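You operate a simulated robot arm through the tools that you are given. There is no shell and no other tool.

The job below is to be done with a simulated two-armed robot. You get a single attempt, and the scene is never put back.

Task
Take the blue flat case and leave it on the steel board. Put the long green case on the big white cold pack. Take the teal bottle on the timber table and put it away on the left shelf under the kitchen counter. Put the pink pad on the end shelf under the counter away on the ledge of the cook bay. Put the carton marked "WAX" from the end shelf under the counter on the till end of the counter and the carton marked "clips" on the middle shelf under the counter. Any order will do. Set down upright: teal bottle, carton.
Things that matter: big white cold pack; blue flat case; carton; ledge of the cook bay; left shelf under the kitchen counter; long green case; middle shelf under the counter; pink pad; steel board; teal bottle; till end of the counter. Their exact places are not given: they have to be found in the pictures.

Only the result counts: the job must be done as asked and must still hold three seconds after the hand-in. Knocking over, shifting, dropping, spilling or breaking anything else fails it.

Robot
Two 7-joint arms with two-finger grippers on one trunk, on a base that moves. Base frame: it is fixed to the floor where the robot stands at the start and does not move with it; the origin is under the middle of the robot, x ahead of it, y to its left, z up; the surface under the hand at the start is at about z = 780. Lengths are in mm, angles in rad, forces in N, time in s.
The left shoulder is at the start at [41, 163, 1130], the right one opposite. With the tool pointing down near the work surface each hand reaches from about 260 to 720 mm from the robot's upright axis, wherever it stands, measured 20 degrees to its own side. Places, roughly: big white cold pack [-3750, -5250, 750]; blue flat case [500, 0, 750]; carton [-1250, 500, 500]; ledge of the cook bay (25x69 cm) [-4860, -6580, 920]; left shelf under the kitchen counter [300, -6500, 300]; long green case (17x6x3 cm) [-4900, -4900, 800]; middle shelf under the counter [-1300, -300, 400]; pink pad (6x9x5 cm) [-1300, 600, 500]; steel board [-1750, -3750, 750]; teal bottle [-4750, -5250, 1000]; till end of the counter [-1300, -900, 900]. Payload 2.45 kg a hand.
Tool frame (each hand has its own): the origin (TCP) lies between the finger pads and is the grasp point; the fingertips stand 26 mm ahead of it; z points along the fingers, y is the line along which they close. The gripper opens to 96 mm; its body begins 69 mm behind the TCP.
Orientation is that of the tool frame in the base frame, as [roll, pitch, yaw] about the fixed x, y, z axes, in that order (R = Rz(yaw) Ry(pitch) Rx(roll)). With the fingers straight down and closing along the base's y, the tool's x points along the base's -x, its y along +y and its z along -z.

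Tools
- The arms move only by the tool play_rows. It takes "left_commands", "right_commands" or both (then of equal length, played together; a hand with none holds still); each is a list of rows, each a list of 6 numbers: the shift along the base's x, y, z in units of 25 mm (1.0 is 25 mm), then the turn, a rotation vector about the base's x, y, z in units of 8 degrees (1.0 is 8 degrees). In form: [[x, y, z, wx, wy, wz], ...]. A call has 1 to 20 rows; each row shifts and turns the commanded pose from where the row before left it. "left_claw" and "right_claw" are, for a hand that has rows, the opening in per cent of the stroke, from 0 (shut) to 100 (fully open), set as the call begins (left out, the last holds). A call with a number of a shift or a turn outside -1 to 1 is refused whole. Rows are played at 5 a second. More than 50 mm and 0.15 rad between two rows, or a gripper value outside its range, and nothing of the call is played. A pose out of reach is approached as far as the arm can. The call stops where the force on the tool passes 40 N (or 10 N more than at its start, if that is more) or the arm is blocked; 0.2 s more then pass. The fingers move at their own pace (about 119.9 mm/s each) and stop on an object; they squeeze with about 22 N. The grip force told is the motor's: it shows also when the fingers shut on nothing. Time passes only in rows, and 0.2 s behind the last, so rows that do not move let the fingers close. It gives the time, the measured TCP pose, the force on the tool (base axes), the opening and the grip force at its end, in the units of the frame above (readings bear some noise), with the torque about the TCP (base axes, N m) and any sound that the robot's microphone picked up.
- Cameras (640 x 400 px; columns grow to the right, rows downward): "scene" is now at [100.8, 28.6, 1596.6]; the picture's right is [0.39, -0.92, -0.00], its down [-0.77, -0.33, -0.56] and it looks along [0.51, 0.22, -0.83] (base axes); focal length 249 px, centre (320, 200). "left" rides on the left gripper at [82, -3, -98] in its tool frame; the picture's right is [0.04, 1.00, 0.00], its down [-0.73, 0.03, -0.68] and it looks along [-0.68, 0.03, 0.73] (tool axes); focal length 256 px, centre (320, 200). "right" rides on the right gripper at [82, 3, -98] in its tool frame; the picture's right is [-0.04, 1.00, 0.00], its down [-0.73, -0.03, -0.68] and it looks along [-0.68, -0.03, 0.73] (tool axes); focal length 256 px, centre (320, 200).
- grab_frame(camera): a new picture of that camera. It takes no simulated time.
- move_column(by): moves the trunk up (or, below 0, down) by that many mm; the arms and the scene camera ride with it, the base frame stays. It gives what a move gives, with no picture.
- steer(legs): drives the robot by 1 to 6 legs, each [ahead, left, turn to the left] in mm, mm and rad, along the robot's own axes; the way and the turn of a leg run together, so that a leg with both is an arc; at most 1500 mm and 3.142 rad a leg. The arms and the cameras ride along, it lands a little off, and it stops where it bumps. It gives what a move gives.
- aim_head(pan, tilt): turns the head with the scene camera to pan (to the left, within 2.094 rad either way) and tilt (down, from -0.506 to 1.204), counted from straight ahead of the robot (the tilt from the chest, where the trunk bows). It gives what a move gives.
- probe_pixels(camera, pixels): for up to 12 pixels [column, row] of the newest picture of that camera ("zoom" is the newest enlarged one), the place [x, y, z] in the base frame of the surface seen there, good to about 2 mm. It takes no simulated time.
- enlarge(camera, box): a new picture of the part [left, top, right, bottom] of that camera's present view, enlarged. It takes no simulated time.
- job_done(): hands the job in; it is judged then, once.

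Leave the grippers open and the arms clear of the work at the hand-in unless told otherwise.

The tools are called after "Request:" as a command line: name --argument value ..., lists and objects as JSON in quotes. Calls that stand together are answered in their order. play_rows: Moves the arms, as the interface text tells. Its arguments: {"type":"object","properties":{"left_commands":{"type":"array","items":{"type":"array","items":{"type":"number"}}},"left_claw":{"type":"number"},"right_commands":{"type":"array","items":{"type":"array","items":{"type":"number"}}},"right_claw":{"type":"number"}},"required":[]} The other tools are called the same way: move_column (by) moves the trunk up or down; steer (legs) drives the base; aim_head (pan, tilt) turns the head that bears the scene camera; grab_frame (camera) takes a picture; probe_pixels (camera, pixels) gives the place of the surface under pixels of a picture; enlarge (camera, box) takes an enlarged picture of a part of a camera's view; job_done () hands the job in.

At the start:

```text
time: 0.0
left_tcp_pos: [526.4, 361.2, 1031.3]
left_ee_rot: [-3.139, -0.001, 3.141]
left_ft_force: [0.2, -0.5, -0.5]
left_moment: [0.01, 0.01, -0.03]
left_gripper_width: 95.8
left_gripper_force: 0.0
right_tcp_pos: [446.2, -71.6, 1088.1]
right_ee_rot: [-3.139, 0.0, 3.142]
right_ft_force: [-0.8, -0.4, -1.0]
right_moment: [-0.01, 0.0, 0.01]
right_gripper_width: 95.8
right_gripper_force: 0.1
trunk travel left (down, up): [-300.0, 267.0]
robot x, y, heading: [-0.1, 1.4, -0.002]
head pan, tilt (commanded): [0.403, 0.977]
```

scene: 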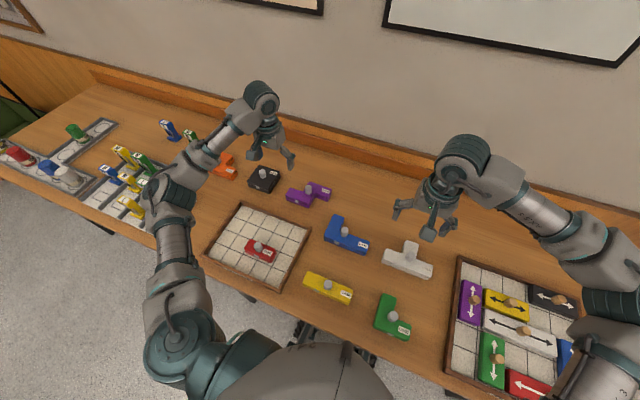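
right: 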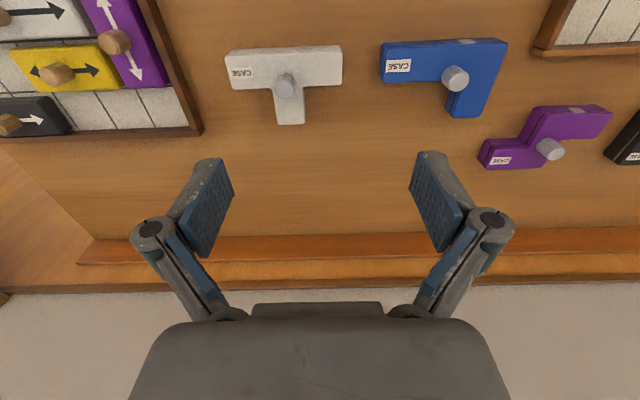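
left: 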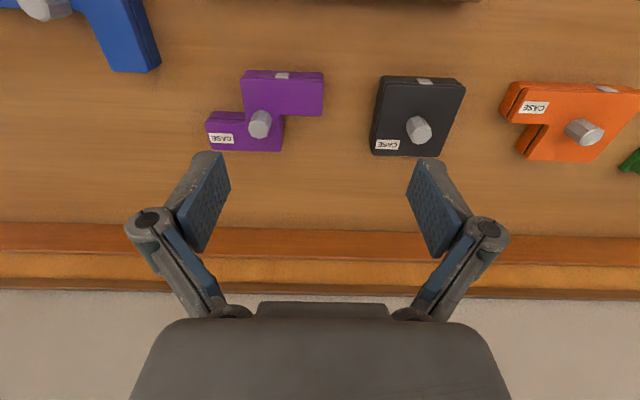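

I see the table with several puzzle "case" pieces; the blue L-shaped case with a knob is at about (345,235) in the scene picture. First I probe its knob and surroundings and enlarge that region.

Request:
enlarge --camera "scene" --box '[280, 180, 460, 300]'

Request:
probe_pixels --camera "scene" --pixels '[[345, 231], [345, 243], [335, 220], [362, 244], [328, 239], [300, 220], [410, 245], [320, 285]]'

```text
3.33 times, centred on (370, 240) of scene
```

zoom: 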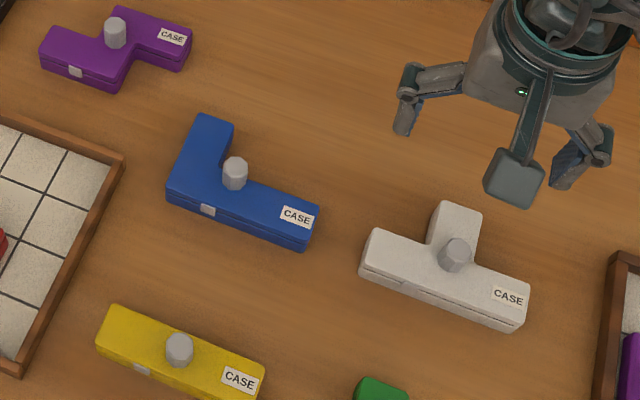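

```text
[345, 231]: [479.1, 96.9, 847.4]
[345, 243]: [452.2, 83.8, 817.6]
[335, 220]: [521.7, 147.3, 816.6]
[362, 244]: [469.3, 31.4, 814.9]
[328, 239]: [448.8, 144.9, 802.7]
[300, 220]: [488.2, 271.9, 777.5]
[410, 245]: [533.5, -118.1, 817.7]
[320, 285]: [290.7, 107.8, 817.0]
```

Blue case: top at z≈817 and knob top ≈847, around (479, 97). Before moving, I look around with the head to understand the rooms: first to the left-back.

Request:
aim_head --pan 2.094 --tilt 0.5

Request:
grab_frame --camera "scene"

Request:
aim_head --pan -2.094 --tilt 0.5

Request:
grab_frame --camera "scene"

Request:
aim_head --pan -1.1 --tilt 0.5

Request:
grab_frame --camera "scene"

```text
time: 1.7
left_tcp_pos: [524.4, 361.7, 1033.3]
left_ee_rot: [-3.141, 0.003, 3.142]
left_ft_force: [-0.1, -0.1, 0.2]
left_moment: [-0.02, -0.01, 0.0]
left_gripper_width: 95.6
left_gripper_force: 0.0
right_tcp_pos: [442.3, -73.7, 1088.9]
right_ee_rot: [-3.141, 0.004, 3.142]
right_ft_force: [-0.2, -0.4, 0.1]
right_moment: [-0.03, 0.02, 0.06]
right_gripper_width: 95.7
right_gripper_force: 0.0
trunk travel left (down, up): [-300.0, 267.0]
robot x, y, heading: [-0.4, -3.9, -0.002]
head pan, tilt (commanded): [2.094, 0.499]
```

```text
taken
```

scene: 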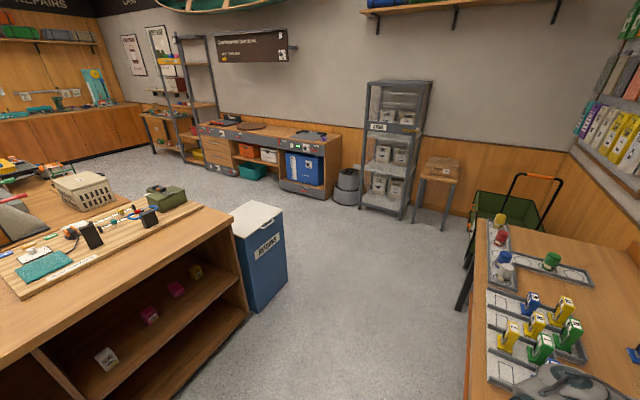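

```text
time: 5.1
left_tcp_pos: [524.5, 360.6, 1033.2]
left_ee_rot: [3.142, 0.002, 3.141]
left_ft_force: [0.5, -0.8, 0.4]
left_moment: [-0.02, 0.01, -0.01]
left_gripper_width: 96.1
left_gripper_force: 0.0
right_tcp_pos: [443.0, -72.8, 1089.6]
right_ee_rot: [-3.141, 0.003, 3.141]
right_ft_force: [1.0, -0.3, -1.2]
right_moment: [0.02, 0.0, 0.0]
right_gripper_width: 96.1
right_gripper_force: 0.1
trunk travel left (down, up): [-300.0, 267.0]
robot x, y, heading: [1.1, 5.7, 0.005]
head pan, tilt (commanded): [-2.094, 0.499]
```

```text
taken
```

scene: 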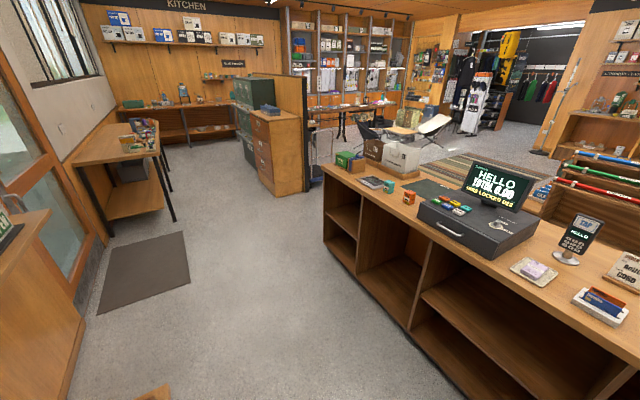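

```text
time: 6.4
left_tcp_pos: [524.7, 361.0, 1035.3]
left_ee_rot: [-3.141, 0.003, 3.141]
left_ft_force: [-0.2, -0.2, 0.1]
left_moment: [0.0, 0.02, -0.05]
left_gripper_width: 95.9
left_gripper_force: 0.1
right_tcp_pos: [442.9, -73.1, 1089.3]
right_ee_rot: [3.14, 0.004, -3.141]
right_ft_force: [0.6, 0.3, 0.4]
right_moment: [-0.03, 0.02, -0.03]
right_gripper_width: 96.0
right_gripper_force: 0.1
trunk travel left (down, up): [-300.0, 267.0]
robot x, y, heading: [0.6, 0.5, 0.0]
head pan, tilt (commanded): [-1.1, 0.499]
```

```text
taken
```

scene: 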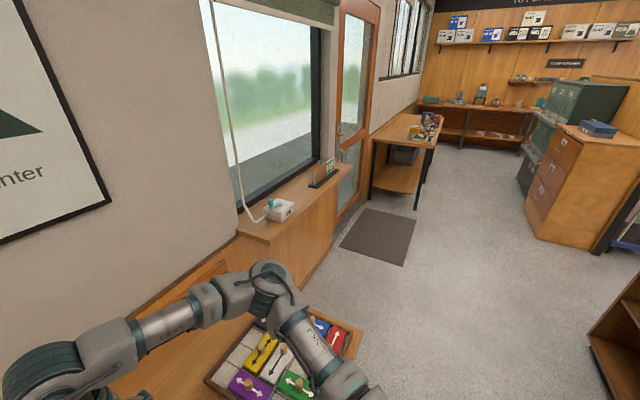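

I see the shop's counter behind the robot (with a cash register) and the kitchen far to the right. I pan back to the counter to measure distances: its front edge, shelves and the floor.

Request:
aim_head --pan -2.094 --tilt 0.5

Request:
grab_frame --camera "scene"

Request:
probe_pixels --camera "scene" --pixels '[[325, 180], [410, 240], [520, 310], [620, 380], [323, 240], [405, 335], [440, 270], [500, 195], [575, 232], [530, 272], [375, 150], [300, 195]]'

Request:
aim_head --pan 2.094 --tilt 0.7

Request:
grab_frame --camera "scene"

Request:
probe_pixels --camera "scene" --pixels '[[260, 170], [150, 250], [60, 310], [205, 215], [160, 245], [110, 300], [30, 200], [470, 300], [330, 300], [300, 380]]'

```text
time: 7.6
left_tcp_pos: [524.4, 360.4, 1032.5]
left_ee_rot: [-3.141, 0.003, 3.141]
left_ft_force: [-0.1, 0.0, 0.5]
left_moment: [0.02, 0.02, 0.0]
left_gripper_width: 96.1
left_gripper_force: 0.1
right_tcp_pos: [442.8, -73.3, 1089.5]
right_ee_rot: [3.141, 0.004, -3.141]
right_ft_force: [0.1, 0.4, 0.0]
right_moment: [-0.03, 0.06, -0.02]
right_gripper_width: 95.8
right_gripper_force: 0.0
trunk travel left (down, up): [-300.0, 267.0]
robot x, y, heading: [-1.0, 2.9, -0.003]
head pan, tilt (commanded): [-2.094, 0.499]
```

```text
taken
```

scene: 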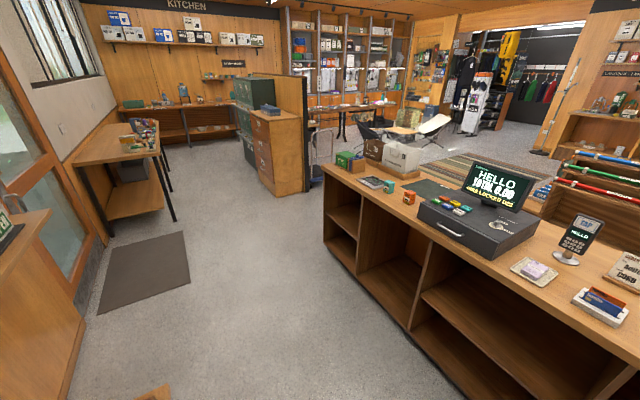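

```text
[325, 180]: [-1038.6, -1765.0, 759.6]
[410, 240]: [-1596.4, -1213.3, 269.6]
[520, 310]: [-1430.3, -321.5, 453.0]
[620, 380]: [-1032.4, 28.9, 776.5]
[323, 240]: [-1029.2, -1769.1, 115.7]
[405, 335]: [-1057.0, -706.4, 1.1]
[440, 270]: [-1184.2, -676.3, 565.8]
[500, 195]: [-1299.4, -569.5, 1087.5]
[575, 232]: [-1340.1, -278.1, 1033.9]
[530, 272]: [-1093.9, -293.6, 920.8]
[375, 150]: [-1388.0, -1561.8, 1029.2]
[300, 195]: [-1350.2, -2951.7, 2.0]
```

```text
time: 11.0
left_tcp_pos: [525.5, 360.5, 1033.7]
left_ee_rot: [-3.139, 0.002, -3.141]
left_ft_force: [0.0, 0.6, -0.5]
left_moment: [0.03, -0.03, 0.0]
left_gripper_width: 96.3
left_gripper_force: 0.0
right_tcp_pos: [443.4, -73.3, 1089.3]
right_ee_rot: [-3.141, 0.004, 3.141]
right_ft_force: [-0.1, 0.1, 0.2]
right_moment: [0.02, 0.03, 0.01]
right_gripper_width: 96.1
right_gripper_force: 0.0
trunk travel left (down, up): [-300.0, 267.0]
robot x, y, heading: [-2.7, -3.3, -0.001]
head pan, tilt (commanded): [2.094, 0.7]
```

```text
taken
```

scene: 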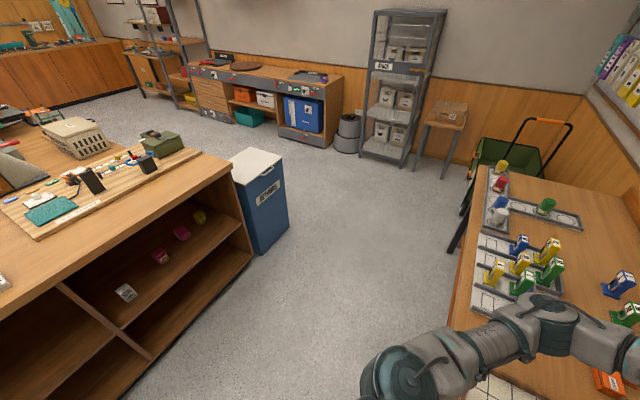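

```text
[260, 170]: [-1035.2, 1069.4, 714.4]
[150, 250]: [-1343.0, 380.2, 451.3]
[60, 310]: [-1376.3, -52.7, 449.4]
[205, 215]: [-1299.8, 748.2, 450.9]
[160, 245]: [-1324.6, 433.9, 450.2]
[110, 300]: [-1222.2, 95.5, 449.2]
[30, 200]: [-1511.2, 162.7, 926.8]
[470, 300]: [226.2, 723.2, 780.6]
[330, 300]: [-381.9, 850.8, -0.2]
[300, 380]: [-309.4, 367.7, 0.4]
```

The counter front is near x≈-1030, upper shelf at z≈450. I need to know the robot's own footprint, so I look straight down in front and also enlarge the end shelf items.

Request:
enlarge --camera "scene" --box '[80, 180, 260, 320]'

Request:
probe_pixels --camera "scene" --pixels '[[125, 290], [125, 297], [160, 256], [182, 233], [200, 217], [245, 260], [130, 325], [65, 285], [20, 308], [150, 260]]'

Request:
aim_head --pan 0 --tilt 1.204

Request:
grab_frame --camera "scene"

```text
2.86 times, centred on (170, 250) of scene
```

zoom: 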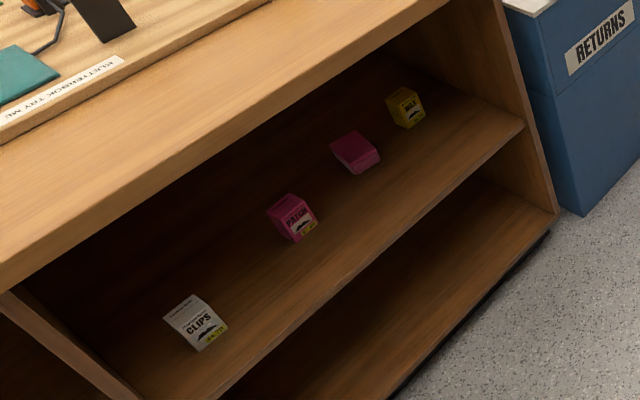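

```text
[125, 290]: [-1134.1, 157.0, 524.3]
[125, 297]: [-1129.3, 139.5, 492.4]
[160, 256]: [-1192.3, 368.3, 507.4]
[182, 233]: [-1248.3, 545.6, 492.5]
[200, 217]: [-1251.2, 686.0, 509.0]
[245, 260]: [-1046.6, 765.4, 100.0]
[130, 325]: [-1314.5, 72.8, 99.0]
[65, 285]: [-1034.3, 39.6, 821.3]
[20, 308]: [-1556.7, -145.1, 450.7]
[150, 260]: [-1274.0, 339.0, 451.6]
```

```text
time: 13.0
left_tcp_pos: [525.4, 361.6, 1033.4]
left_ee_rot: [3.141, 0.001, -3.141]
left_ft_force: [0.2, 0.3, 0.7]
left_moment: [0.02, -0.01, 0.01]
left_gripper_width: 96.0
left_gripper_force: 0.0
right_tcp_pos: [443.7, -72.8, 1088.8]
right_ee_rot: [-3.141, 0.002, -3.14]
right_ft_force: [-0.8, 0.4, 0.2]
right_moment: [0.0, 0.04, -0.01]
right_gripper_width: 95.9
right_gripper_force: 0.1
trunk travel left (down, up): [-300.0, 267.0]
robot x, y, heading: [-1.7, 1.8, 0.001]
head pan, tilt (commanded): [0.0, 1.201]
```

```text
taken
```

scene: 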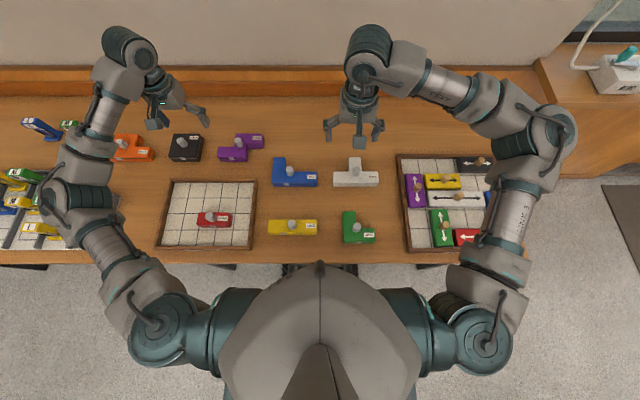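

The shelf holds, from left to right, a white CLIPS carton, a pink PATCH carton, the pink pad and a yellow carton (probably WAX). Now I probe around the robot's feet to see how far the base sticks out.

Request:
enlarge --camera "scene" --box '[230, 230, 410, 310]'

Request:
probe_pixels --camera "scene" --pixels '[[300, 267], [330, 267], [215, 267], [435, 268], [250, 264], [320, 320], [180, 320], [470, 320], [100, 300], [480, 380]]'

```text
3.56 times, centred on (320, 270) of scene
```

zoom: 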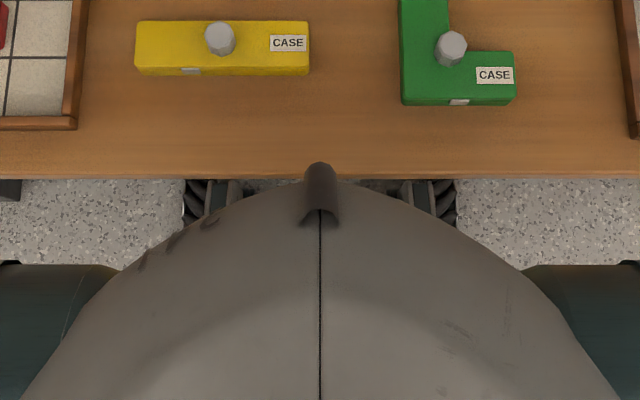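

```text
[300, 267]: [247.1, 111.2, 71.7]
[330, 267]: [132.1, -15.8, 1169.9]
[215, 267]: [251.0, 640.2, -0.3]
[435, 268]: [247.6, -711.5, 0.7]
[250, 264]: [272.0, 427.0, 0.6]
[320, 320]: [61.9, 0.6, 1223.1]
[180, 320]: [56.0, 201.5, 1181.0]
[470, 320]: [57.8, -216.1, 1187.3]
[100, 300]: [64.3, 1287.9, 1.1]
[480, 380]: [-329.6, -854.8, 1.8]
```

The base wheels reach about x≈250 ahead of the axis. There is ~1250 mm between table edge and counter. I back off the table, turn around to face the counter, keeping the arms high over everything.

Request:
steer --legs '[[-430, 0, 0], [0, 0, 1.571], [0, 0, 1.571]]'

Request:
aim_head --pan 0 --tilt 0.7

Request:
grab_frame --camera "scene"

```text
time: 23.4
left_tcp_pos: [-939.9, -377.6, 1033.2]
left_ee_rot: [3.14, 0.002, 0.033]
left_ft_force: [-0.5, 0.4, 0.1]
left_moment: [-0.03, 0.02, -0.03]
left_gripper_width: 96.0
left_gripper_force: 0.1
right_tcp_pos: [-873.2, 58.4, 1089.1]
right_ee_rot: [-3.14, 0.002, 0.032]
right_ft_force: [-0.4, 0.1, -0.7]
right_moment: [0.01, -0.04, 0.0]
right_gripper_width: 96.2
right_gripper_force: 0.1
trunk travel left (down, up): [-300.0, 267.0]
robot x, y, heading: [-424.6, -2.3, -3.109]
head pan, tilt (commanded): [0.0, 1.201]
```

```text
time: 24.3
left_tcp_pos: [-936.8, -377.8, 1036.8]
left_ee_rot: [3.141, 0.005, 0.033]
left_ft_force: [-0.6, 0.5, -0.3]
left_moment: [-0.01, 0.02, -0.03]
left_gripper_width: 96.0
left_gripper_force: 0.1
right_tcp_pos: [-869.1, 59.1, 1090.7]
right_ee_rot: [-3.141, 0.008, 0.03]
right_ft_force: [0.8, 0.0, 0.1]
right_moment: [0.03, 0.02, -0.03]
right_gripper_width: 96.2
right_gripper_force: 0.1
trunk travel left (down, up): [-300.0, 267.0]
robot x, y, heading: [-428.2, -2.9, -3.105]
head pan, tilt (commanded): [0.0, 0.7]
```

```text
taken
```

scene: 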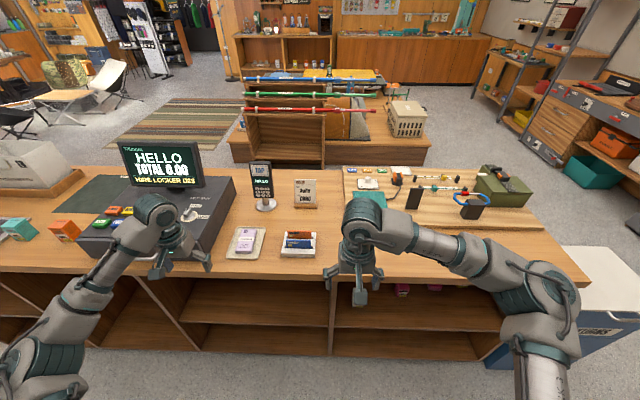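

The turn landed a bit over. Counter top and till are visible. I now shift sideways along the counter toward the end shelf (robot's right), correct the heading, and look at the shelf items from the front.

Request:
steer --legs '[[0, -400, -0.036]]'

Request:
aim_head --pan 0 --tilt 0.9

Request:
grab_frame --camera "scene"

```text
time: 26.8
left_tcp_pos: [-956.4, 40.7, 1035.8]
left_ee_rot: [-3.14, 0.008, -0.004]
left_ft_force: [0.4, -0.6, 0.2]
left_moment: [-0.03, 0.0, 0.0]
left_gripper_width: 96.0
left_gripper_force: 0.1
right_tcp_pos: [-872.2, 475.0, 1090.9]
right_ee_rot: [-3.139, 0.007, -0.007]
right_ft_force: [-0.4, 0.1, -0.2]
right_moment: [-0.03, -0.02, 0.0]
right_gripper_width: 96.1
right_gripper_force: 0.0
trunk travel left (down, up): [-300.0, 267.0]
robot x, y, heading: [-433.6, 398.4, 3.143]
head pan, tilt (commanded): [0.0, 0.7]
```

```text
time: 27.5
left_tcp_pos: [-951.2, 40.2, 1037.6]
left_ee_rot: [-3.14, 0.009, -0.003]
left_ft_force: [-0.5, 0.3, -0.2]
left_moment: [0.03, 0.05, -0.02]
left_gripper_width: 96.0
left_gripper_force: 0.0
right_tcp_pos: [-868.7, 473.9, 1092.5]
right_ee_rot: [-3.139, 0.011, -0.004]
right_ft_force: [0.0, 0.4, 0.2]
right_moment: [0.01, 0.01, 0.02]
right_gripper_width: 95.9
right_gripper_force: 0.0
trunk travel left (down, up): [-300.0, 267.0]
robot x, y, heading: [-435.5, 399.5, 3.136]
head pan, tilt (commanded): [0.0, 0.901]
```

```text
taken
```

scene: 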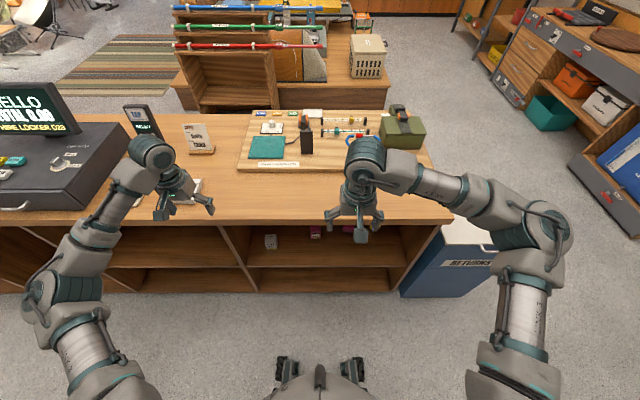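

Counter and shelf bay are in front of me. I pull both hands back in front of the counter, spread them sideways toward the two cartons, and tilt the fingers 45° forward (towards -x).

Request:
play_rows --left_commands '[[0.85, 0.525, 0, 0, 0.7, 0], [0.85, 0.525, 0, 0, 0.7, 0], [0.85, 0.525, 0, 0, 0.7, 0], [0.85, 0.525, 0, 0, 0.7, 0], [0.85, 0.525, 0, 0, 0.7, 0], [0.85, 0.525, 0, 0, 0.7, 0], [0.85, 0.525, 0, 0, 0.7, 0], [0.85, 0.525, 0, 0, 0.7, 0]]' --right_commands '[[0.44, 0.88, 0, 0, 0.7, 0], [0.44, 0.88, 0, 0, 0.7, 0], [0.44, 0.88, 0, 0, 0.7, 0], [0.44, 0.88, 0, 0, 0.7, 0], [0.44, 0.88, 0, 0, 0.7, 0], [0.44, 0.88, 0, 0, 0.7, 0], [0.44, 0.88, 0, 0, 0.7, 0], [0.44, 0.88, 0, 0, 0.7, 0]]'

Request:
grab_frame --camera "scene"

```text
time: 29.3
left_tcp_pos: [-866.2, 138.0, 1070.2]
left_ee_rot: [3.131, 0.794, -0.006]
left_ft_force: [-0.4, -0.7, 0.7]
left_moment: [0.02, -0.01, -0.01]
left_gripper_width: 95.9
left_gripper_force: 0.1
left hand out of reach, approached as far as the arm can: row 6, 7, 8
right_tcp_pos: [-836.2, 657.3, 1127.9]
right_ee_rot: [3.132, 0.792, -0.008]
right_ft_force: [-0.6, 0.1, -0.1]
right_moment: [0.03, -0.02, 0.02]
right_gripper_width: 95.8
right_gripper_force: 0.1
right hand out of reach, approached as far as the arm can: row 6, 7, 8
trunk travel left (down, up): [-300.0, 267.0]
robot x, y, heading: [-432.2, 399.3, 3.137]
head pan, tilt (commanded): [0.0, 0.901]
```

```text
taken
```

scene: 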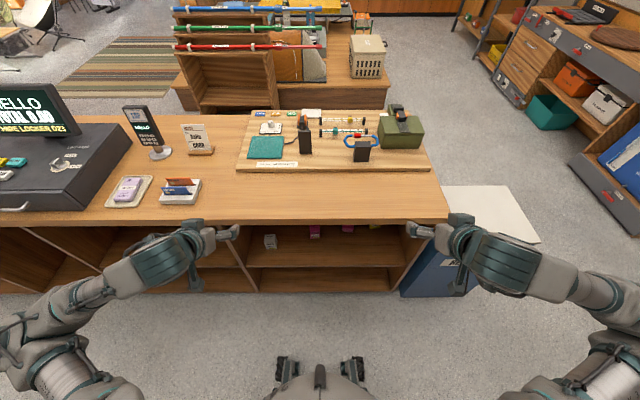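

The hands are tilted at 45° now about 430 mm ahead of the axis. I back up slightly so they are well clear of the counter edge and lower the trunk.

Request:
steer --legs '[[-120, 0, 0]]'

Request:
move_column --by -300

Request:
aim_head --pan 0 --tilt 0.6

Request:
grab_frame --camera "scene"

```text
time: 30.6
left_tcp_pos: [-751.2, 137.2, 1068.6]
left_ee_rot: [3.132, 0.791, -0.011]
left_ft_force: [0.3, -0.4, -0.6]
left_moment: [0.0, 0.01, -0.02]
left_gripper_width: 96.2
left_gripper_force: 0.1
right_tcp_pos: [-718.0, 657.6, 1128.6]
right_ee_rot: [3.131, 0.789, -0.011]
right_ft_force: [0.4, -1.0, -0.4]
right_moment: [0.02, -0.03, 0.01]
right_gripper_width: 96.0
right_gripper_force: 0.1
trunk travel left (down, up): [-300.0, 267.0]
robot x, y, heading: [-315.0, 402.8, 3.13]
head pan, tilt (commanded): [0.0, 0.901]
```

```text
time: 33.5
left_tcp_pos: [-761.8, 138.6, 575.7]
left_ee_rot: [3.133, 0.28, -0.009]
left_ft_force: [0.5, -0.2, 0.7]
left_moment: [0.01, -0.01, 0.02]
left_gripper_width: 95.9
left_gripper_force: 0.1
right_tcp_pos: [-763.6, 657.5, 641.9]
right_ee_rot: [3.133, 0.28, -0.011]
right_ft_force: [0.1, 0.6, 0.1]
right_moment: [-0.01, 0.03, 0.02]
right_gripper_width: 95.9
right_gripper_force: 0.0
trunk travel left (down, up): [0.0, 567.0]
robot x, y, heading: [-312.7, 397.9, 3.132]
head pan, tilt (commanded): [0.0, 0.901]
```

```text
time: 34.4
left_tcp_pos: [-763.4, 137.7, 574.0]
left_ee_rot: [3.134, 0.279, -0.01]
left_ft_force: [-0.2, -0.1, 0.4]
left_moment: [-0.02, -0.03, -0.04]
left_gripper_width: 95.9
left_gripper_force: 0.1
right_tcp_pos: [-762.9, 658.9, 640.0]
right_ee_rot: [3.134, 0.279, -0.01]
right_ft_force: [0.2, -0.2, -0.3]
right_moment: [0.01, -0.03, 0.01]
right_gripper_width: 95.5
right_gripper_force: 0.0
trunk travel left (down, up): [0.0, 567.0]
robot x, y, heading: [-317.4, 398.0, 3.135]
head pan, tilt (commanded): [0.0, 0.6]
```

```text
taken
```

scene: 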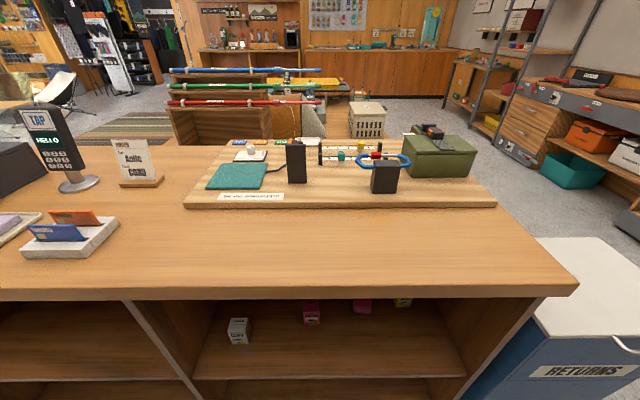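

Lowering the trunk also bows it, so the hands are now at 16° tilt, z≈574/640. I restore the 45° tilt and bring the right hand to the same height, then look with the hand cameras straight into the shelf.

Request:
play_rows --left_commands '[[0, 0, 0, 0, 0.9, 0], [0, 0, 0, 0, 0.9, 0], [0, 0, 0, 0, 0.9, 0], [0, 0, 0, 0, 0.9, 0]]' --right_commands '[[0, 0, -0.65, 0, 0.9, 0], [0, 0, -0.65, 0, 0.9, 0], [0, 0, -0.65, 0, 0.9, 0], [0, 0, -0.65, 0, 0.9, 0]]'

Request:
grab_frame --camera "left"

Request:
grab_frame --camera "right"

Request:
grab_frame --camera "scene"

```text
time: 35.4
left_tcp_pos: [-828.7, 128.1, 555.1]
left_ee_rot: [3.129, 0.785, -0.014]
left_ft_force: [0.0, -1.2, -0.9]
left_moment: [-0.01, 0.0, 0.0]
left_gripper_width: 96.2
left_gripper_force: 0.0
left hand out of reach, approached as far as the arm can: row 1, 2, 3, 4
right_tcp_pos: [-830.0, 666.6, 565.2]
right_ee_rot: [3.126, 0.781, -0.014]
right_ft_force: [-0.4, -0.7, 0.9]
right_moment: [-0.01, 0.0, -0.03]
right_gripper_width: 96.0
right_gripper_force: 0.0
right hand out of reach, approached as far as the arm can: row 1, 2, 3, 4
trunk travel left (down, up): [0.0, 567.0]
robot x, y, heading: [-316.5, 401.7, 3.133]
head pan, tilt (commanded): [0.0, 0.6]
```

```text
taken
```

left: 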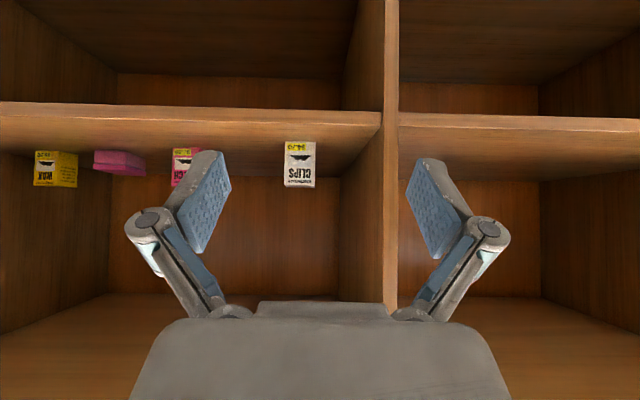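

```text
taken
```

right: 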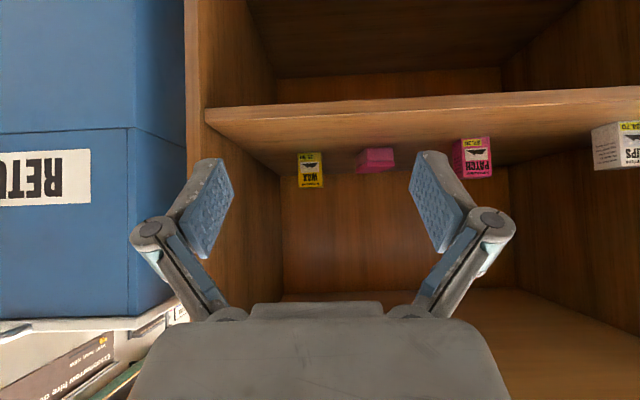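

```text
taken
```

scene: 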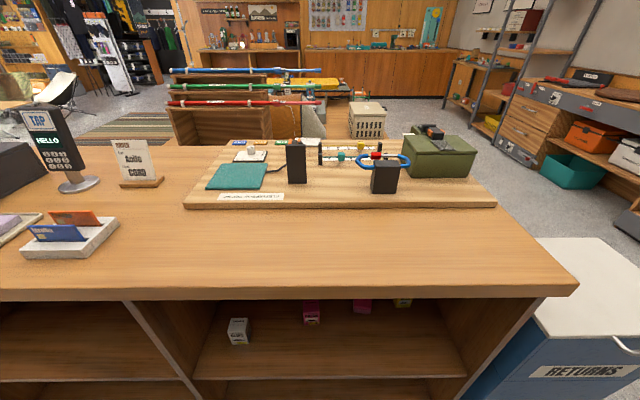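

The hand pictures are upside-down but show WAX (yellow), pink pad, PATCH and CLIPS clearly. I enlarge both and probe the object corners and shelf edges.

Request:
enlarge --camera "left" --box '[0, 90, 340, 210]'

Request:
probe_pixels --camera "left" --pixels '[[290, 160], [310, 160], [300, 145], [300, 183], [275, 115], [275, 135], [392, 250], [360, 200], [200, 230], [100, 163], [55, 165], [460, 115]]'

Request:
probe_pixels --camera "right" --pixels '[[302, 170], [318, 170], [310, 157], [310, 183], [370, 152], [370, 165], [385, 152], [465, 155], [485, 160], [196, 200], [260, 200], [420, 97]]'

```text
1.88 times, centred on (170, 150) of left
```

zoom: 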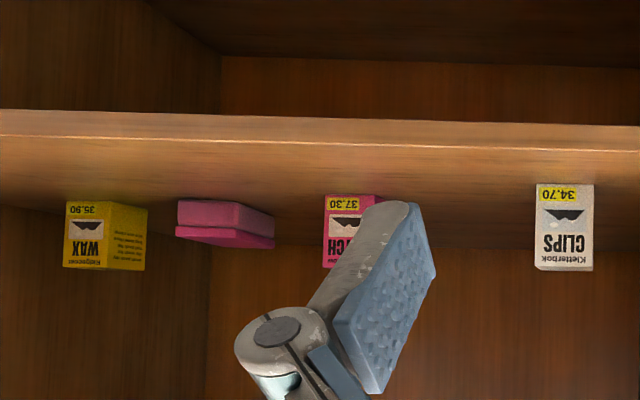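

```text
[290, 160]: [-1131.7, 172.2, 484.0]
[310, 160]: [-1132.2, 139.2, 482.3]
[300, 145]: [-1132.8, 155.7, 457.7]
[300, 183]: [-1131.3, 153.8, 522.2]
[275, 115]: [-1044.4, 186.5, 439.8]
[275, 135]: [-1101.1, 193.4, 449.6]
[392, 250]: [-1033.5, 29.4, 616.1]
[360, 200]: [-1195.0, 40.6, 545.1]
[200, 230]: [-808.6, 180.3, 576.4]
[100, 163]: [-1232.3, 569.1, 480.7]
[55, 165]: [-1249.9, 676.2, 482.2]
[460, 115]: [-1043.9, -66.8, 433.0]
```

```text
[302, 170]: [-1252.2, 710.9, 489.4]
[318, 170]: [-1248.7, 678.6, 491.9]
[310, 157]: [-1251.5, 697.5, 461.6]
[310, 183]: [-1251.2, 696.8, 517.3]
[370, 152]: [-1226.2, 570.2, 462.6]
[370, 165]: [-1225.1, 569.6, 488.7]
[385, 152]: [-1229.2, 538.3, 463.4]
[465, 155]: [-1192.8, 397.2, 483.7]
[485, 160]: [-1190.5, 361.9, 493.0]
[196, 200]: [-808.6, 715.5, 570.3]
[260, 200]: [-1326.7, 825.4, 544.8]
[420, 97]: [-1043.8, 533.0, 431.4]
```

WAX front face at x≈-1250, y≈672–720; CLIPS front at x≈-1132, y≈131–178. I probe side faces for the depth of the cartons and the pad's corners.

Request:
probe_pixels --camera "zoom" --pixels '[[144, 240], [118, 240], [112, 235], [68, 235], [180, 215], [236, 215], [270, 225], [268, 240], [240, 240], [590, 230], [540, 230], [180, 232]]'

Request:
enlarge --camera "scene" --box '[190, 280, 450, 380]'

Request:
probe_pixels --camera "scene" --pixels '[[238, 325], [234, 322], [246, 321], [355, 305], [370, 305], [400, 302], [320, 292], [320, 299], [240, 292]]'

```text
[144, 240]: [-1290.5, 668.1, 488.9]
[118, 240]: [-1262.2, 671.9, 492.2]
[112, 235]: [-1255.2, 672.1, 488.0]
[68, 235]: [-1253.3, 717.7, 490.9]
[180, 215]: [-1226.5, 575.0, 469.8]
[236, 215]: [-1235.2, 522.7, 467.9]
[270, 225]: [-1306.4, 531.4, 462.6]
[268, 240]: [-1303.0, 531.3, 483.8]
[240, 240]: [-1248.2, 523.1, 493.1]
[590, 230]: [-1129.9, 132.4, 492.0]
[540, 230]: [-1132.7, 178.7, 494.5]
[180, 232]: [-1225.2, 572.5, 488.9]
```

```text
2.46 times, centred on (320, 330) of scene
```

zoom: 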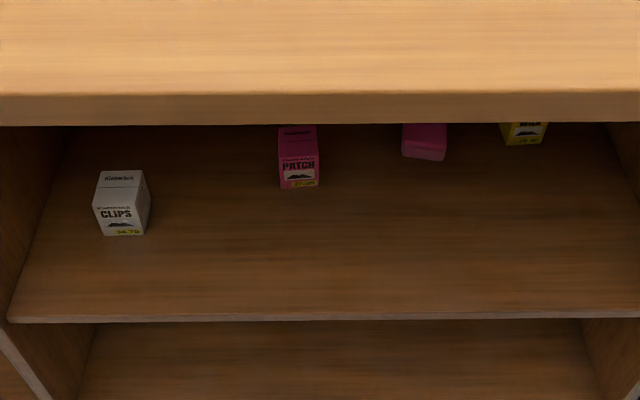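

```text
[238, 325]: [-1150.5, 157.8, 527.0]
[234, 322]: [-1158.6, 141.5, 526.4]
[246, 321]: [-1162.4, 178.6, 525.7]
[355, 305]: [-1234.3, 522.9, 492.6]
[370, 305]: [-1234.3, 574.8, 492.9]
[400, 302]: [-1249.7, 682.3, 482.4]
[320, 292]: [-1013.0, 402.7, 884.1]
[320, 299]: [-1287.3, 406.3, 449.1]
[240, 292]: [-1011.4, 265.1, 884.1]
```

CLIPS carton: about 48×40×76 mm at (-1151,155); WAX at (-1270,696); pad roughly x -1226…-1310. I first centre the hands in y, and look down at my arms to check elbow clearance with the RETURNS bin.

Request:
play_rows --left_commands '[[-0.4, 0.55, 0, 0, 0, 0], [-0.4, 0.55, 0, 0, 0, 0]]' --right_commands '[[-0.4, 0.6, 0, 0, 0, 0], [-0.4, 0.6, 0, 0, 0, 0]]'

Request:
aim_head --pan -0.3 --tilt 1.2

Request:
grab_frame --camera "scene"

```text
time: 36.0
left_tcp_pos: [-848.3, 156.4, 554.9]
left_ee_rot: [3.124, 0.783, -0.014]
left_ft_force: [0.6, -1.1, 0.2]
left_moment: [-0.02, 0.0, 0.01]
left_gripper_width: 95.9
left_gripper_force: 0.0
right_tcp_pos: [-849.3, 697.6, 566.6]
right_ee_rot: [3.124, 0.781, -0.015]
right_ft_force: [0.4, -0.4, -0.2]
right_moment: [0.02, -0.02, 0.01]
right_gripper_width: 95.9
right_gripper_force: 0.0
trunk travel left (down, up): [0.0, 567.0]
robot x, y, heading: [-314.4, 395.9, 3.136]
head pan, tilt (commanded): [0.0, 0.6]
```

```text
time: 37.0
left_tcp_pos: [-847.7, 157.3, 555.4]
left_ee_rot: [3.126, 0.78, -0.012]
left_ft_force: [-0.1, -0.4, -0.1]
left_moment: [0.02, -0.03, 0.0]
left_gripper_width: 95.8
left_gripper_force: 0.1
right_tcp_pos: [-850.7, 697.2, 566.3]
right_ee_rot: [3.126, 0.781, -0.013]
right_ft_force: [-0.3, 0.1, -0.1]
right_moment: [-0.02, 0.01, -0.01]
right_gripper_width: 96.0
right_gripper_force: 0.0
trunk travel left (down, up): [0.0, 567.0]
robot x, y, heading: [-316.0, 398.8, 3.133]
head pan, tilt (commanded): [-0.3, 1.201]
```

```text
taken
```

scene: 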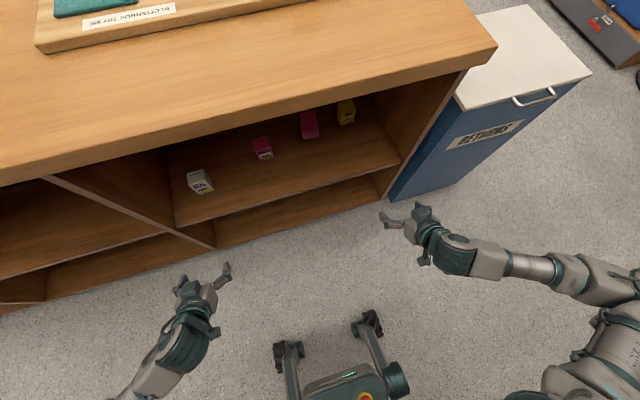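

The right elbow spreads outward. I probe the forearm and the bin to check that driving ahead does not make them touch.

Request:
probe_pixels --camera "scene" --pixels '[[460, 245], [490, 260], [530, 265], [575, 270], [615, 290], [475, 110], [585, 75], [520, 150], [400, 195], [290, 350], [370, 318], [450, 185]]'

```text
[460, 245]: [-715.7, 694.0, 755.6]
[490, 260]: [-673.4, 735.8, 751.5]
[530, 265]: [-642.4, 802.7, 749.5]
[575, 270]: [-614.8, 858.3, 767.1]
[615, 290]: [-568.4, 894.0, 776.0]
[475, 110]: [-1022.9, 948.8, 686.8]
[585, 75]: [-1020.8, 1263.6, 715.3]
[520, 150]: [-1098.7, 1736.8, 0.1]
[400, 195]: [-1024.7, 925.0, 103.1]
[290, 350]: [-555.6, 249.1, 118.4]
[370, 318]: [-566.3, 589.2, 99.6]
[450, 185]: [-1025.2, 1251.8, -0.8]
```

The bin's front is at x≈-1022 and the elbow would come only to ≈-820, so it is clear. I drive ahead 230 mm, putting the hands just inside the shelf opening above the items' height.

Request:
steer --legs '[[230, 0, 0]]'

Request:
grab_frame --camera "left"

Request:
grab_frame --camera "right"

```text
time: 38.7
left_tcp_pos: [-1080.2, 159.5, 553.7]
left_ee_rot: [3.128, 0.781, -0.015]
left_ft_force: [-0.6, -0.2, -0.6]
left_moment: [0.03, 0.02, 0.0]
left_gripper_width: 96.0
left_gripper_force: 0.0
right_tcp_pos: [-1079.7, 699.4, 564.9]
right_ee_rot: [3.127, 0.78, -0.015]
right_ft_force: [-0.1, 0.0, -0.8]
right_moment: [-0.02, -0.02, 0.02]
right_gripper_width: 95.9
right_gripper_force: 0.1
trunk travel left (down, up): [0.0, 567.0]
robot x, y, heading: [-544.9, 399.7, 3.131]
head pan, tilt (commanded): [-0.3, 1.201]
```

```text
taken
```

left: 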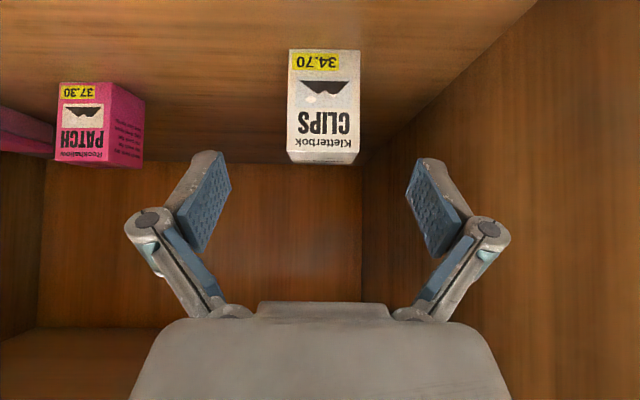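

```text
taken
```

right: 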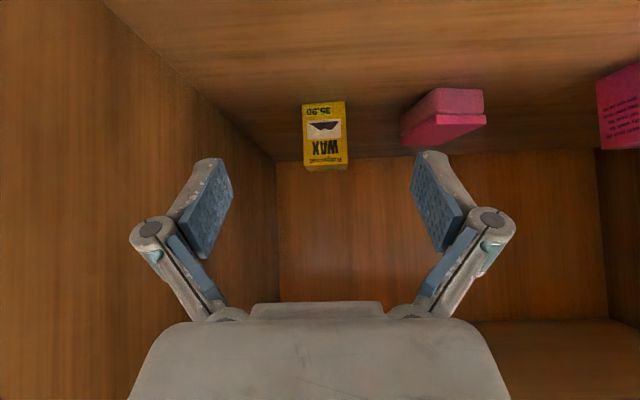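

Both cartons line up with their grippers. I probe their faces once more for exact y before reaching in.

Request:
probe_pixels --camera "left" --pixels '[[292, 110], [356, 110], [324, 60], [324, 148], [325, 160]]'

Request:
probe_pixels --camera "right" --pixels '[[306, 130], [344, 130], [325, 108], [327, 163], [405, 130], [480, 105], [440, 100], [440, 135]]'

```text
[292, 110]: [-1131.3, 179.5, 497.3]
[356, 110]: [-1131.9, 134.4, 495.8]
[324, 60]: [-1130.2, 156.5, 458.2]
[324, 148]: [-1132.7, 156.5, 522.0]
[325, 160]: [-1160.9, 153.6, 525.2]
```

```text
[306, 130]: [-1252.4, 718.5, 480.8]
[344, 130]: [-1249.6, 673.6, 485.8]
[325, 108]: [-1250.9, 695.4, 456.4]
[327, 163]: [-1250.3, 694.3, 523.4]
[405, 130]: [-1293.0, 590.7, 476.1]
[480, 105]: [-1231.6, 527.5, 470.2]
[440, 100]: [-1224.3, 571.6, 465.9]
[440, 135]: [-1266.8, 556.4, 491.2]
```

CLIPS centre is (-1152,157), WAX centre (-1270,695). I move both hands in: the left diagonally onto CLIPS, the right forward then diagonally onto WAX, fingers open.

Request:
play_rows --left_commands '[[-0.32, -0.011, -0.27, 0, 0, 0], [-0.32, -0.011, -0.27, 0, 0, 0], [-0.32, -0.011, -0.27, 0, 0, 0], [-0.32, -0.011, -0.27, 0, 0, 0], [-0.32, -0.011, -0.27, 0, 0, 0], [-0.32, -0.011, -0.27, 0, 0, 0], [-0.32, -0.011, -0.27, 0, 0, 0], [-0.32, -0.011, -0.27, 0, 0, 0], [-0.32, -0.011, -0.27, 0, 0, 0]]' --right_commands '[[-0.96, -0.03, 0, 0, 0, 0], [-0.96, -0.03, 0, 0, 0, 0], [-0.96, -0.03, 0, 0, 0, 0], [-0.96, -0.03, 0, 0, 0, 0], [-0.96, -0.03, 0, 0, 0, 0], [-0.7, 0, -0.7, 0, 0, 0], [-0.7, 0, -0.7, 0, 0, 0], [-0.7, 0, -0.7, 0, 0, 0], [-0.7, 0, -0.7, 0, 0, 0]]' --left_claw 100 --right_claw 100

Request:
grab_frame --camera "left"

Request:
grab_frame --camera "right"

```text
time: 40.7
left_tcp_pos: [-1148.9, 156.7, 495.0]
left_ee_rot: [3.128, 0.786, -0.018]
left_ft_force: [0.0, -0.2, -0.1]
left_moment: [0.01, 0.0, -0.02]
left_gripper_width: 96.0
left_gripper_force: 0.1
right_tcp_pos: [-1268.6, 695.7, 499.8]
right_ee_rot: [3.126, 0.787, -0.017]
right_ft_force: [-0.3, 0.2, -0.3]
right_moment: [-0.02, 0.0, 0.0]
right_gripper_width: 96.0
right_gripper_force: 0.0
trunk travel left (down, up): [0.0, 567.0]
robot x, y, heading: [-545.6, 401.1, 3.135]
head pan, tilt (commanded): [-0.3, 1.201]
```

```text
taken
```

left: 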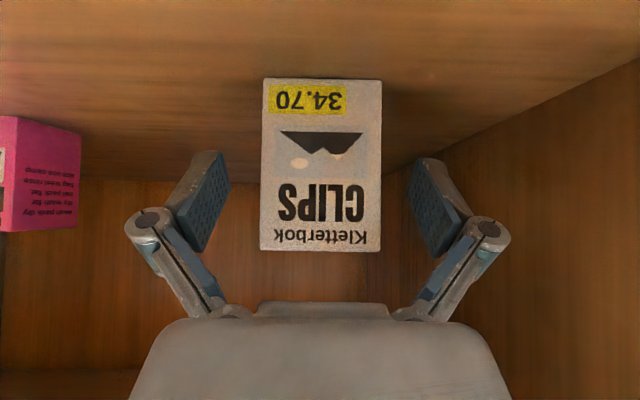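

```text
taken
```

right: 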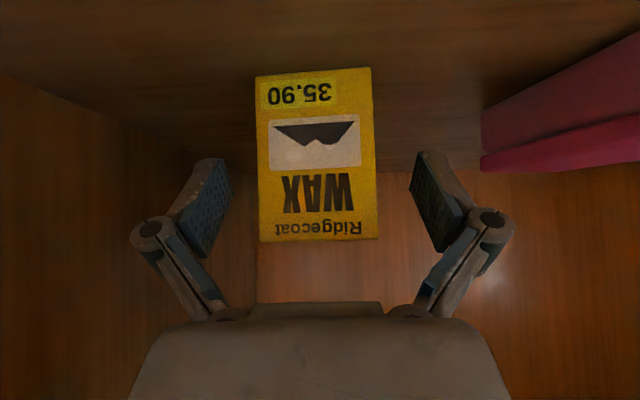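

Both cartons are centred between the fingers. I close both grippers with still rows.

Request:
play_rows --left_commands '[[0, 0, 0, 0, 0, 0], [0, 0, 0, 0, 0, 0], [0, 0, 0, 0, 0, 0], [0, 0, 0, 0, 0, 0], [0, 0, 0, 0, 0, 0]]' --right_commands '[[0, 0, 0, 0, 0, 0], [0, 0, 0, 0, 0, 0], [0, 0, 0, 0, 0, 0], [0, 0, 0, 0, 0, 0], [0, 0, 0, 0, 0, 0]]' --left_claw 0 --right_claw 0

```text
time: 41.9
left_tcp_pos: [-1148.7, 155.8, 496.3]
left_ee_rot: [3.127, 0.79, -0.013]
left_ft_force: [-2.1, -0.2, 3.2]
left_moment: [0.16, 0.09, 0.05]
left_gripper_width: 51.5
left_gripper_force: 21.9
right_tcp_pos: [-1268.5, 695.8, 502.1]
right_ee_rot: [3.127, 0.788, -0.017]
right_ft_force: [-2.4, 0.0, 4.1]
right_moment: [0.1, 0.1, 0.08]
right_gripper_width: 51.7
right_gripper_force: 22.2
trunk travel left (down, up): [0.0, 567.0]
robot x, y, heading: [-542.7, 402.8, 3.132]
head pan, tilt (commanded): [-0.3, 1.201]
```

Both cartons gripped (width ≈51.5 mm, 22 N). I lift both 45 mm straight up and then draw back slightly, watching.

Request:
play_rows --left_commands '[[0, 0, 0.6, 0, 0, 0], [0, 0, 0.6, 0, 0, 0], [0, 0, 0.6, 0, 0, 0], [0.2, 0, 0.2, 0, 0, 0], [0.3, 0, 0, 0, 0, 0], [0.3, 0, 0, 0, 0, 0]]' --right_commands '[[0, 0, 0.6, 0, 0, 0], [0, 0, 0.6, 0, 0, 0], [0, 0, 0.6, 0, 0, 0], [0.9, 0, 0.2, 0, 0, 0], [0.9, 0, 0, 0, 0, 0], [0.9, 0, 0, 0, 0, 0]]'

Request:
grab_frame --camera "left"

Request:
grab_frame --camera "right"

```text
time: 43.3
left_tcp_pos: [-1128.8, 157.6, 547.0]
left_ee_rot: [3.125, 0.787, -0.014]
left_ft_force: [0.7, 0.3, -0.4]
left_moment: [-0.01, -0.04, 0.01]
left_gripper_width: 51.5
left_gripper_force: 22.0
right_tcp_pos: [-1200.2, 695.7, 548.9]
right_ee_rot: [3.129, 0.788, -0.017]
right_ft_force: [0.1, -0.4, -1.1]
right_moment: [-0.02, -0.01, 0.0]
right_gripper_width: 51.5
right_gripper_force: 22.1
trunk travel left (down, up): [0.0, 567.0]
robot x, y, heading: [-547.8, 398.3, 3.125]
head pan, tilt (commanded): [-0.3, 1.201]
```

```text
taken
```

left: 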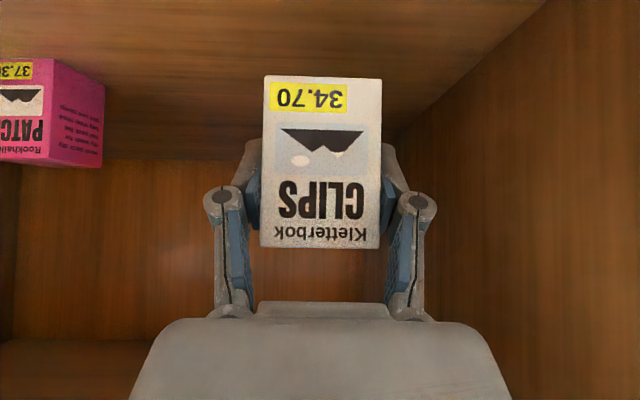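

```text
taken
```

right: 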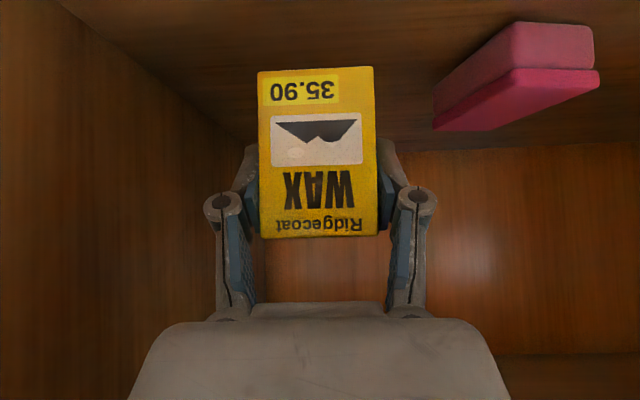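

Both held upright. I draw both hands back toward the opening, then drive the robot back and sideways left so the left hand faces the middle bay.

Request:
play_rows --left_commands '[[0.4, 0, 0, 0, 0, 0], [0.4, 0, 0, 0, 0, 0], [0.4, 0, 0, 0, 0, 0], [0.4, 0, 0, 0, 0, 0], [0.4, 0, 0, 0, 0, 0]]' --right_commands '[[0.96, 0, 0.1, 0, 0, 0], [0.96, 0, 0.1, 0, 0, 0], [0.96, 0, 0.1, 0, 0, 0], [0.96, 0, 0.1, 0, 0, 0], [0.96, 0, 0.1, 0, 0, 0]]'

Request:
steer --legs '[[-230, 0, 0], [0, 457, 0.015]]'

Request:
aim_head --pan 0.2 --tilt 1.0

Request:
grab_frame --camera "scene"

Request:
grab_frame --camera "left"

```text
time: 44.5
left_tcp_pos: [-1077.9, 155.9, 545.4]
left_ee_rot: [3.126, 0.787, -0.017]
left_ft_force: [-0.7, 0.2, -1.0]
left_moment: [0.03, -0.02, 0.03]
left_gripper_width: 51.4
left_gripper_force: 22.6
right_tcp_pos: [-1078.9, 696.0, 562.7]
right_ee_rot: [3.125, 0.789, -0.014]
right_ft_force: [-0.2, -0.2, -1.7]
right_moment: [0.0, 0.0, 0.02]
right_gripper_width: 51.7
right_gripper_force: 22.0
trunk travel left (down, up): [0.0, 567.0]
robot x, y, heading: [-548.5, 399.6, 3.132]
head pan, tilt (commanded): [-0.3, 1.201]
```

```text
time: 48.5
left_tcp_pos: [-843.1, -301.8, 547.2]
left_ee_rot: [3.119, 0.787, -0.004]
left_ft_force: [0.2, 0.7, -1.2]
left_moment: [-0.01, -0.04, -0.01]
left_gripper_width: 51.6
left_gripper_force: 21.5
right_tcp_pos: [-852.6, 237.8, 560.5]
right_ee_rot: [3.121, 0.784, -0.005]
right_ft_force: [0.0, 0.9, -2.3]
right_moment: [-0.02, 0.0, 0.02]
right_gripper_width: 51.4
right_gripper_force: 22.2
trunk travel left (down, up): [0.0, 567.0]
robot x, y, heading: [-314.6, -50.4, -3.138]
head pan, tilt (commanded): [-0.3, 1.201]
```

```text
time: 49.5
left_tcp_pos: [-840.9, -306.5, 547.5]
left_ee_rot: [3.131, 0.79, 0.004]
left_ft_force: [-0.6, 0.1, -1.2]
left_moment: [0.01, 0.0, -0.03]
left_gripper_width: 51.4
left_gripper_force: 21.4
right_tcp_pos: [-850.4, 233.4, 565.9]
right_ee_rot: [3.13, 0.789, 0.002]
right_ft_force: [-0.5, -0.1, -1.1]
right_moment: [0.0, -0.02, -0.02]
right_gripper_width: 51.4
right_gripper_force: 22.1
trunk travel left (down, up): [0.0, 567.0]
robot x, y, heading: [-315.6, -53.1, -3.131]
head pan, tilt (commanded): [0.201, 1.0]
```

```text
taken
```

scene: 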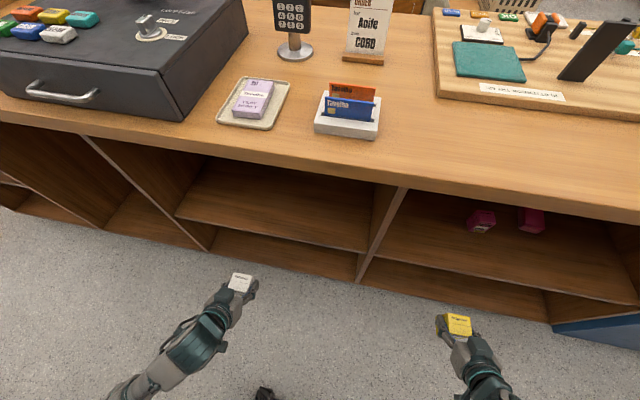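

```text
taken
```

left: 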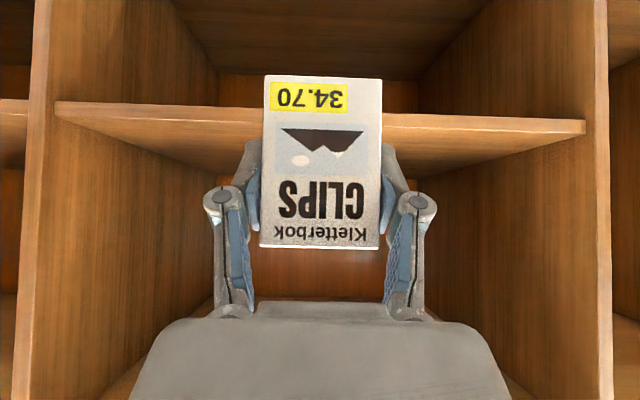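

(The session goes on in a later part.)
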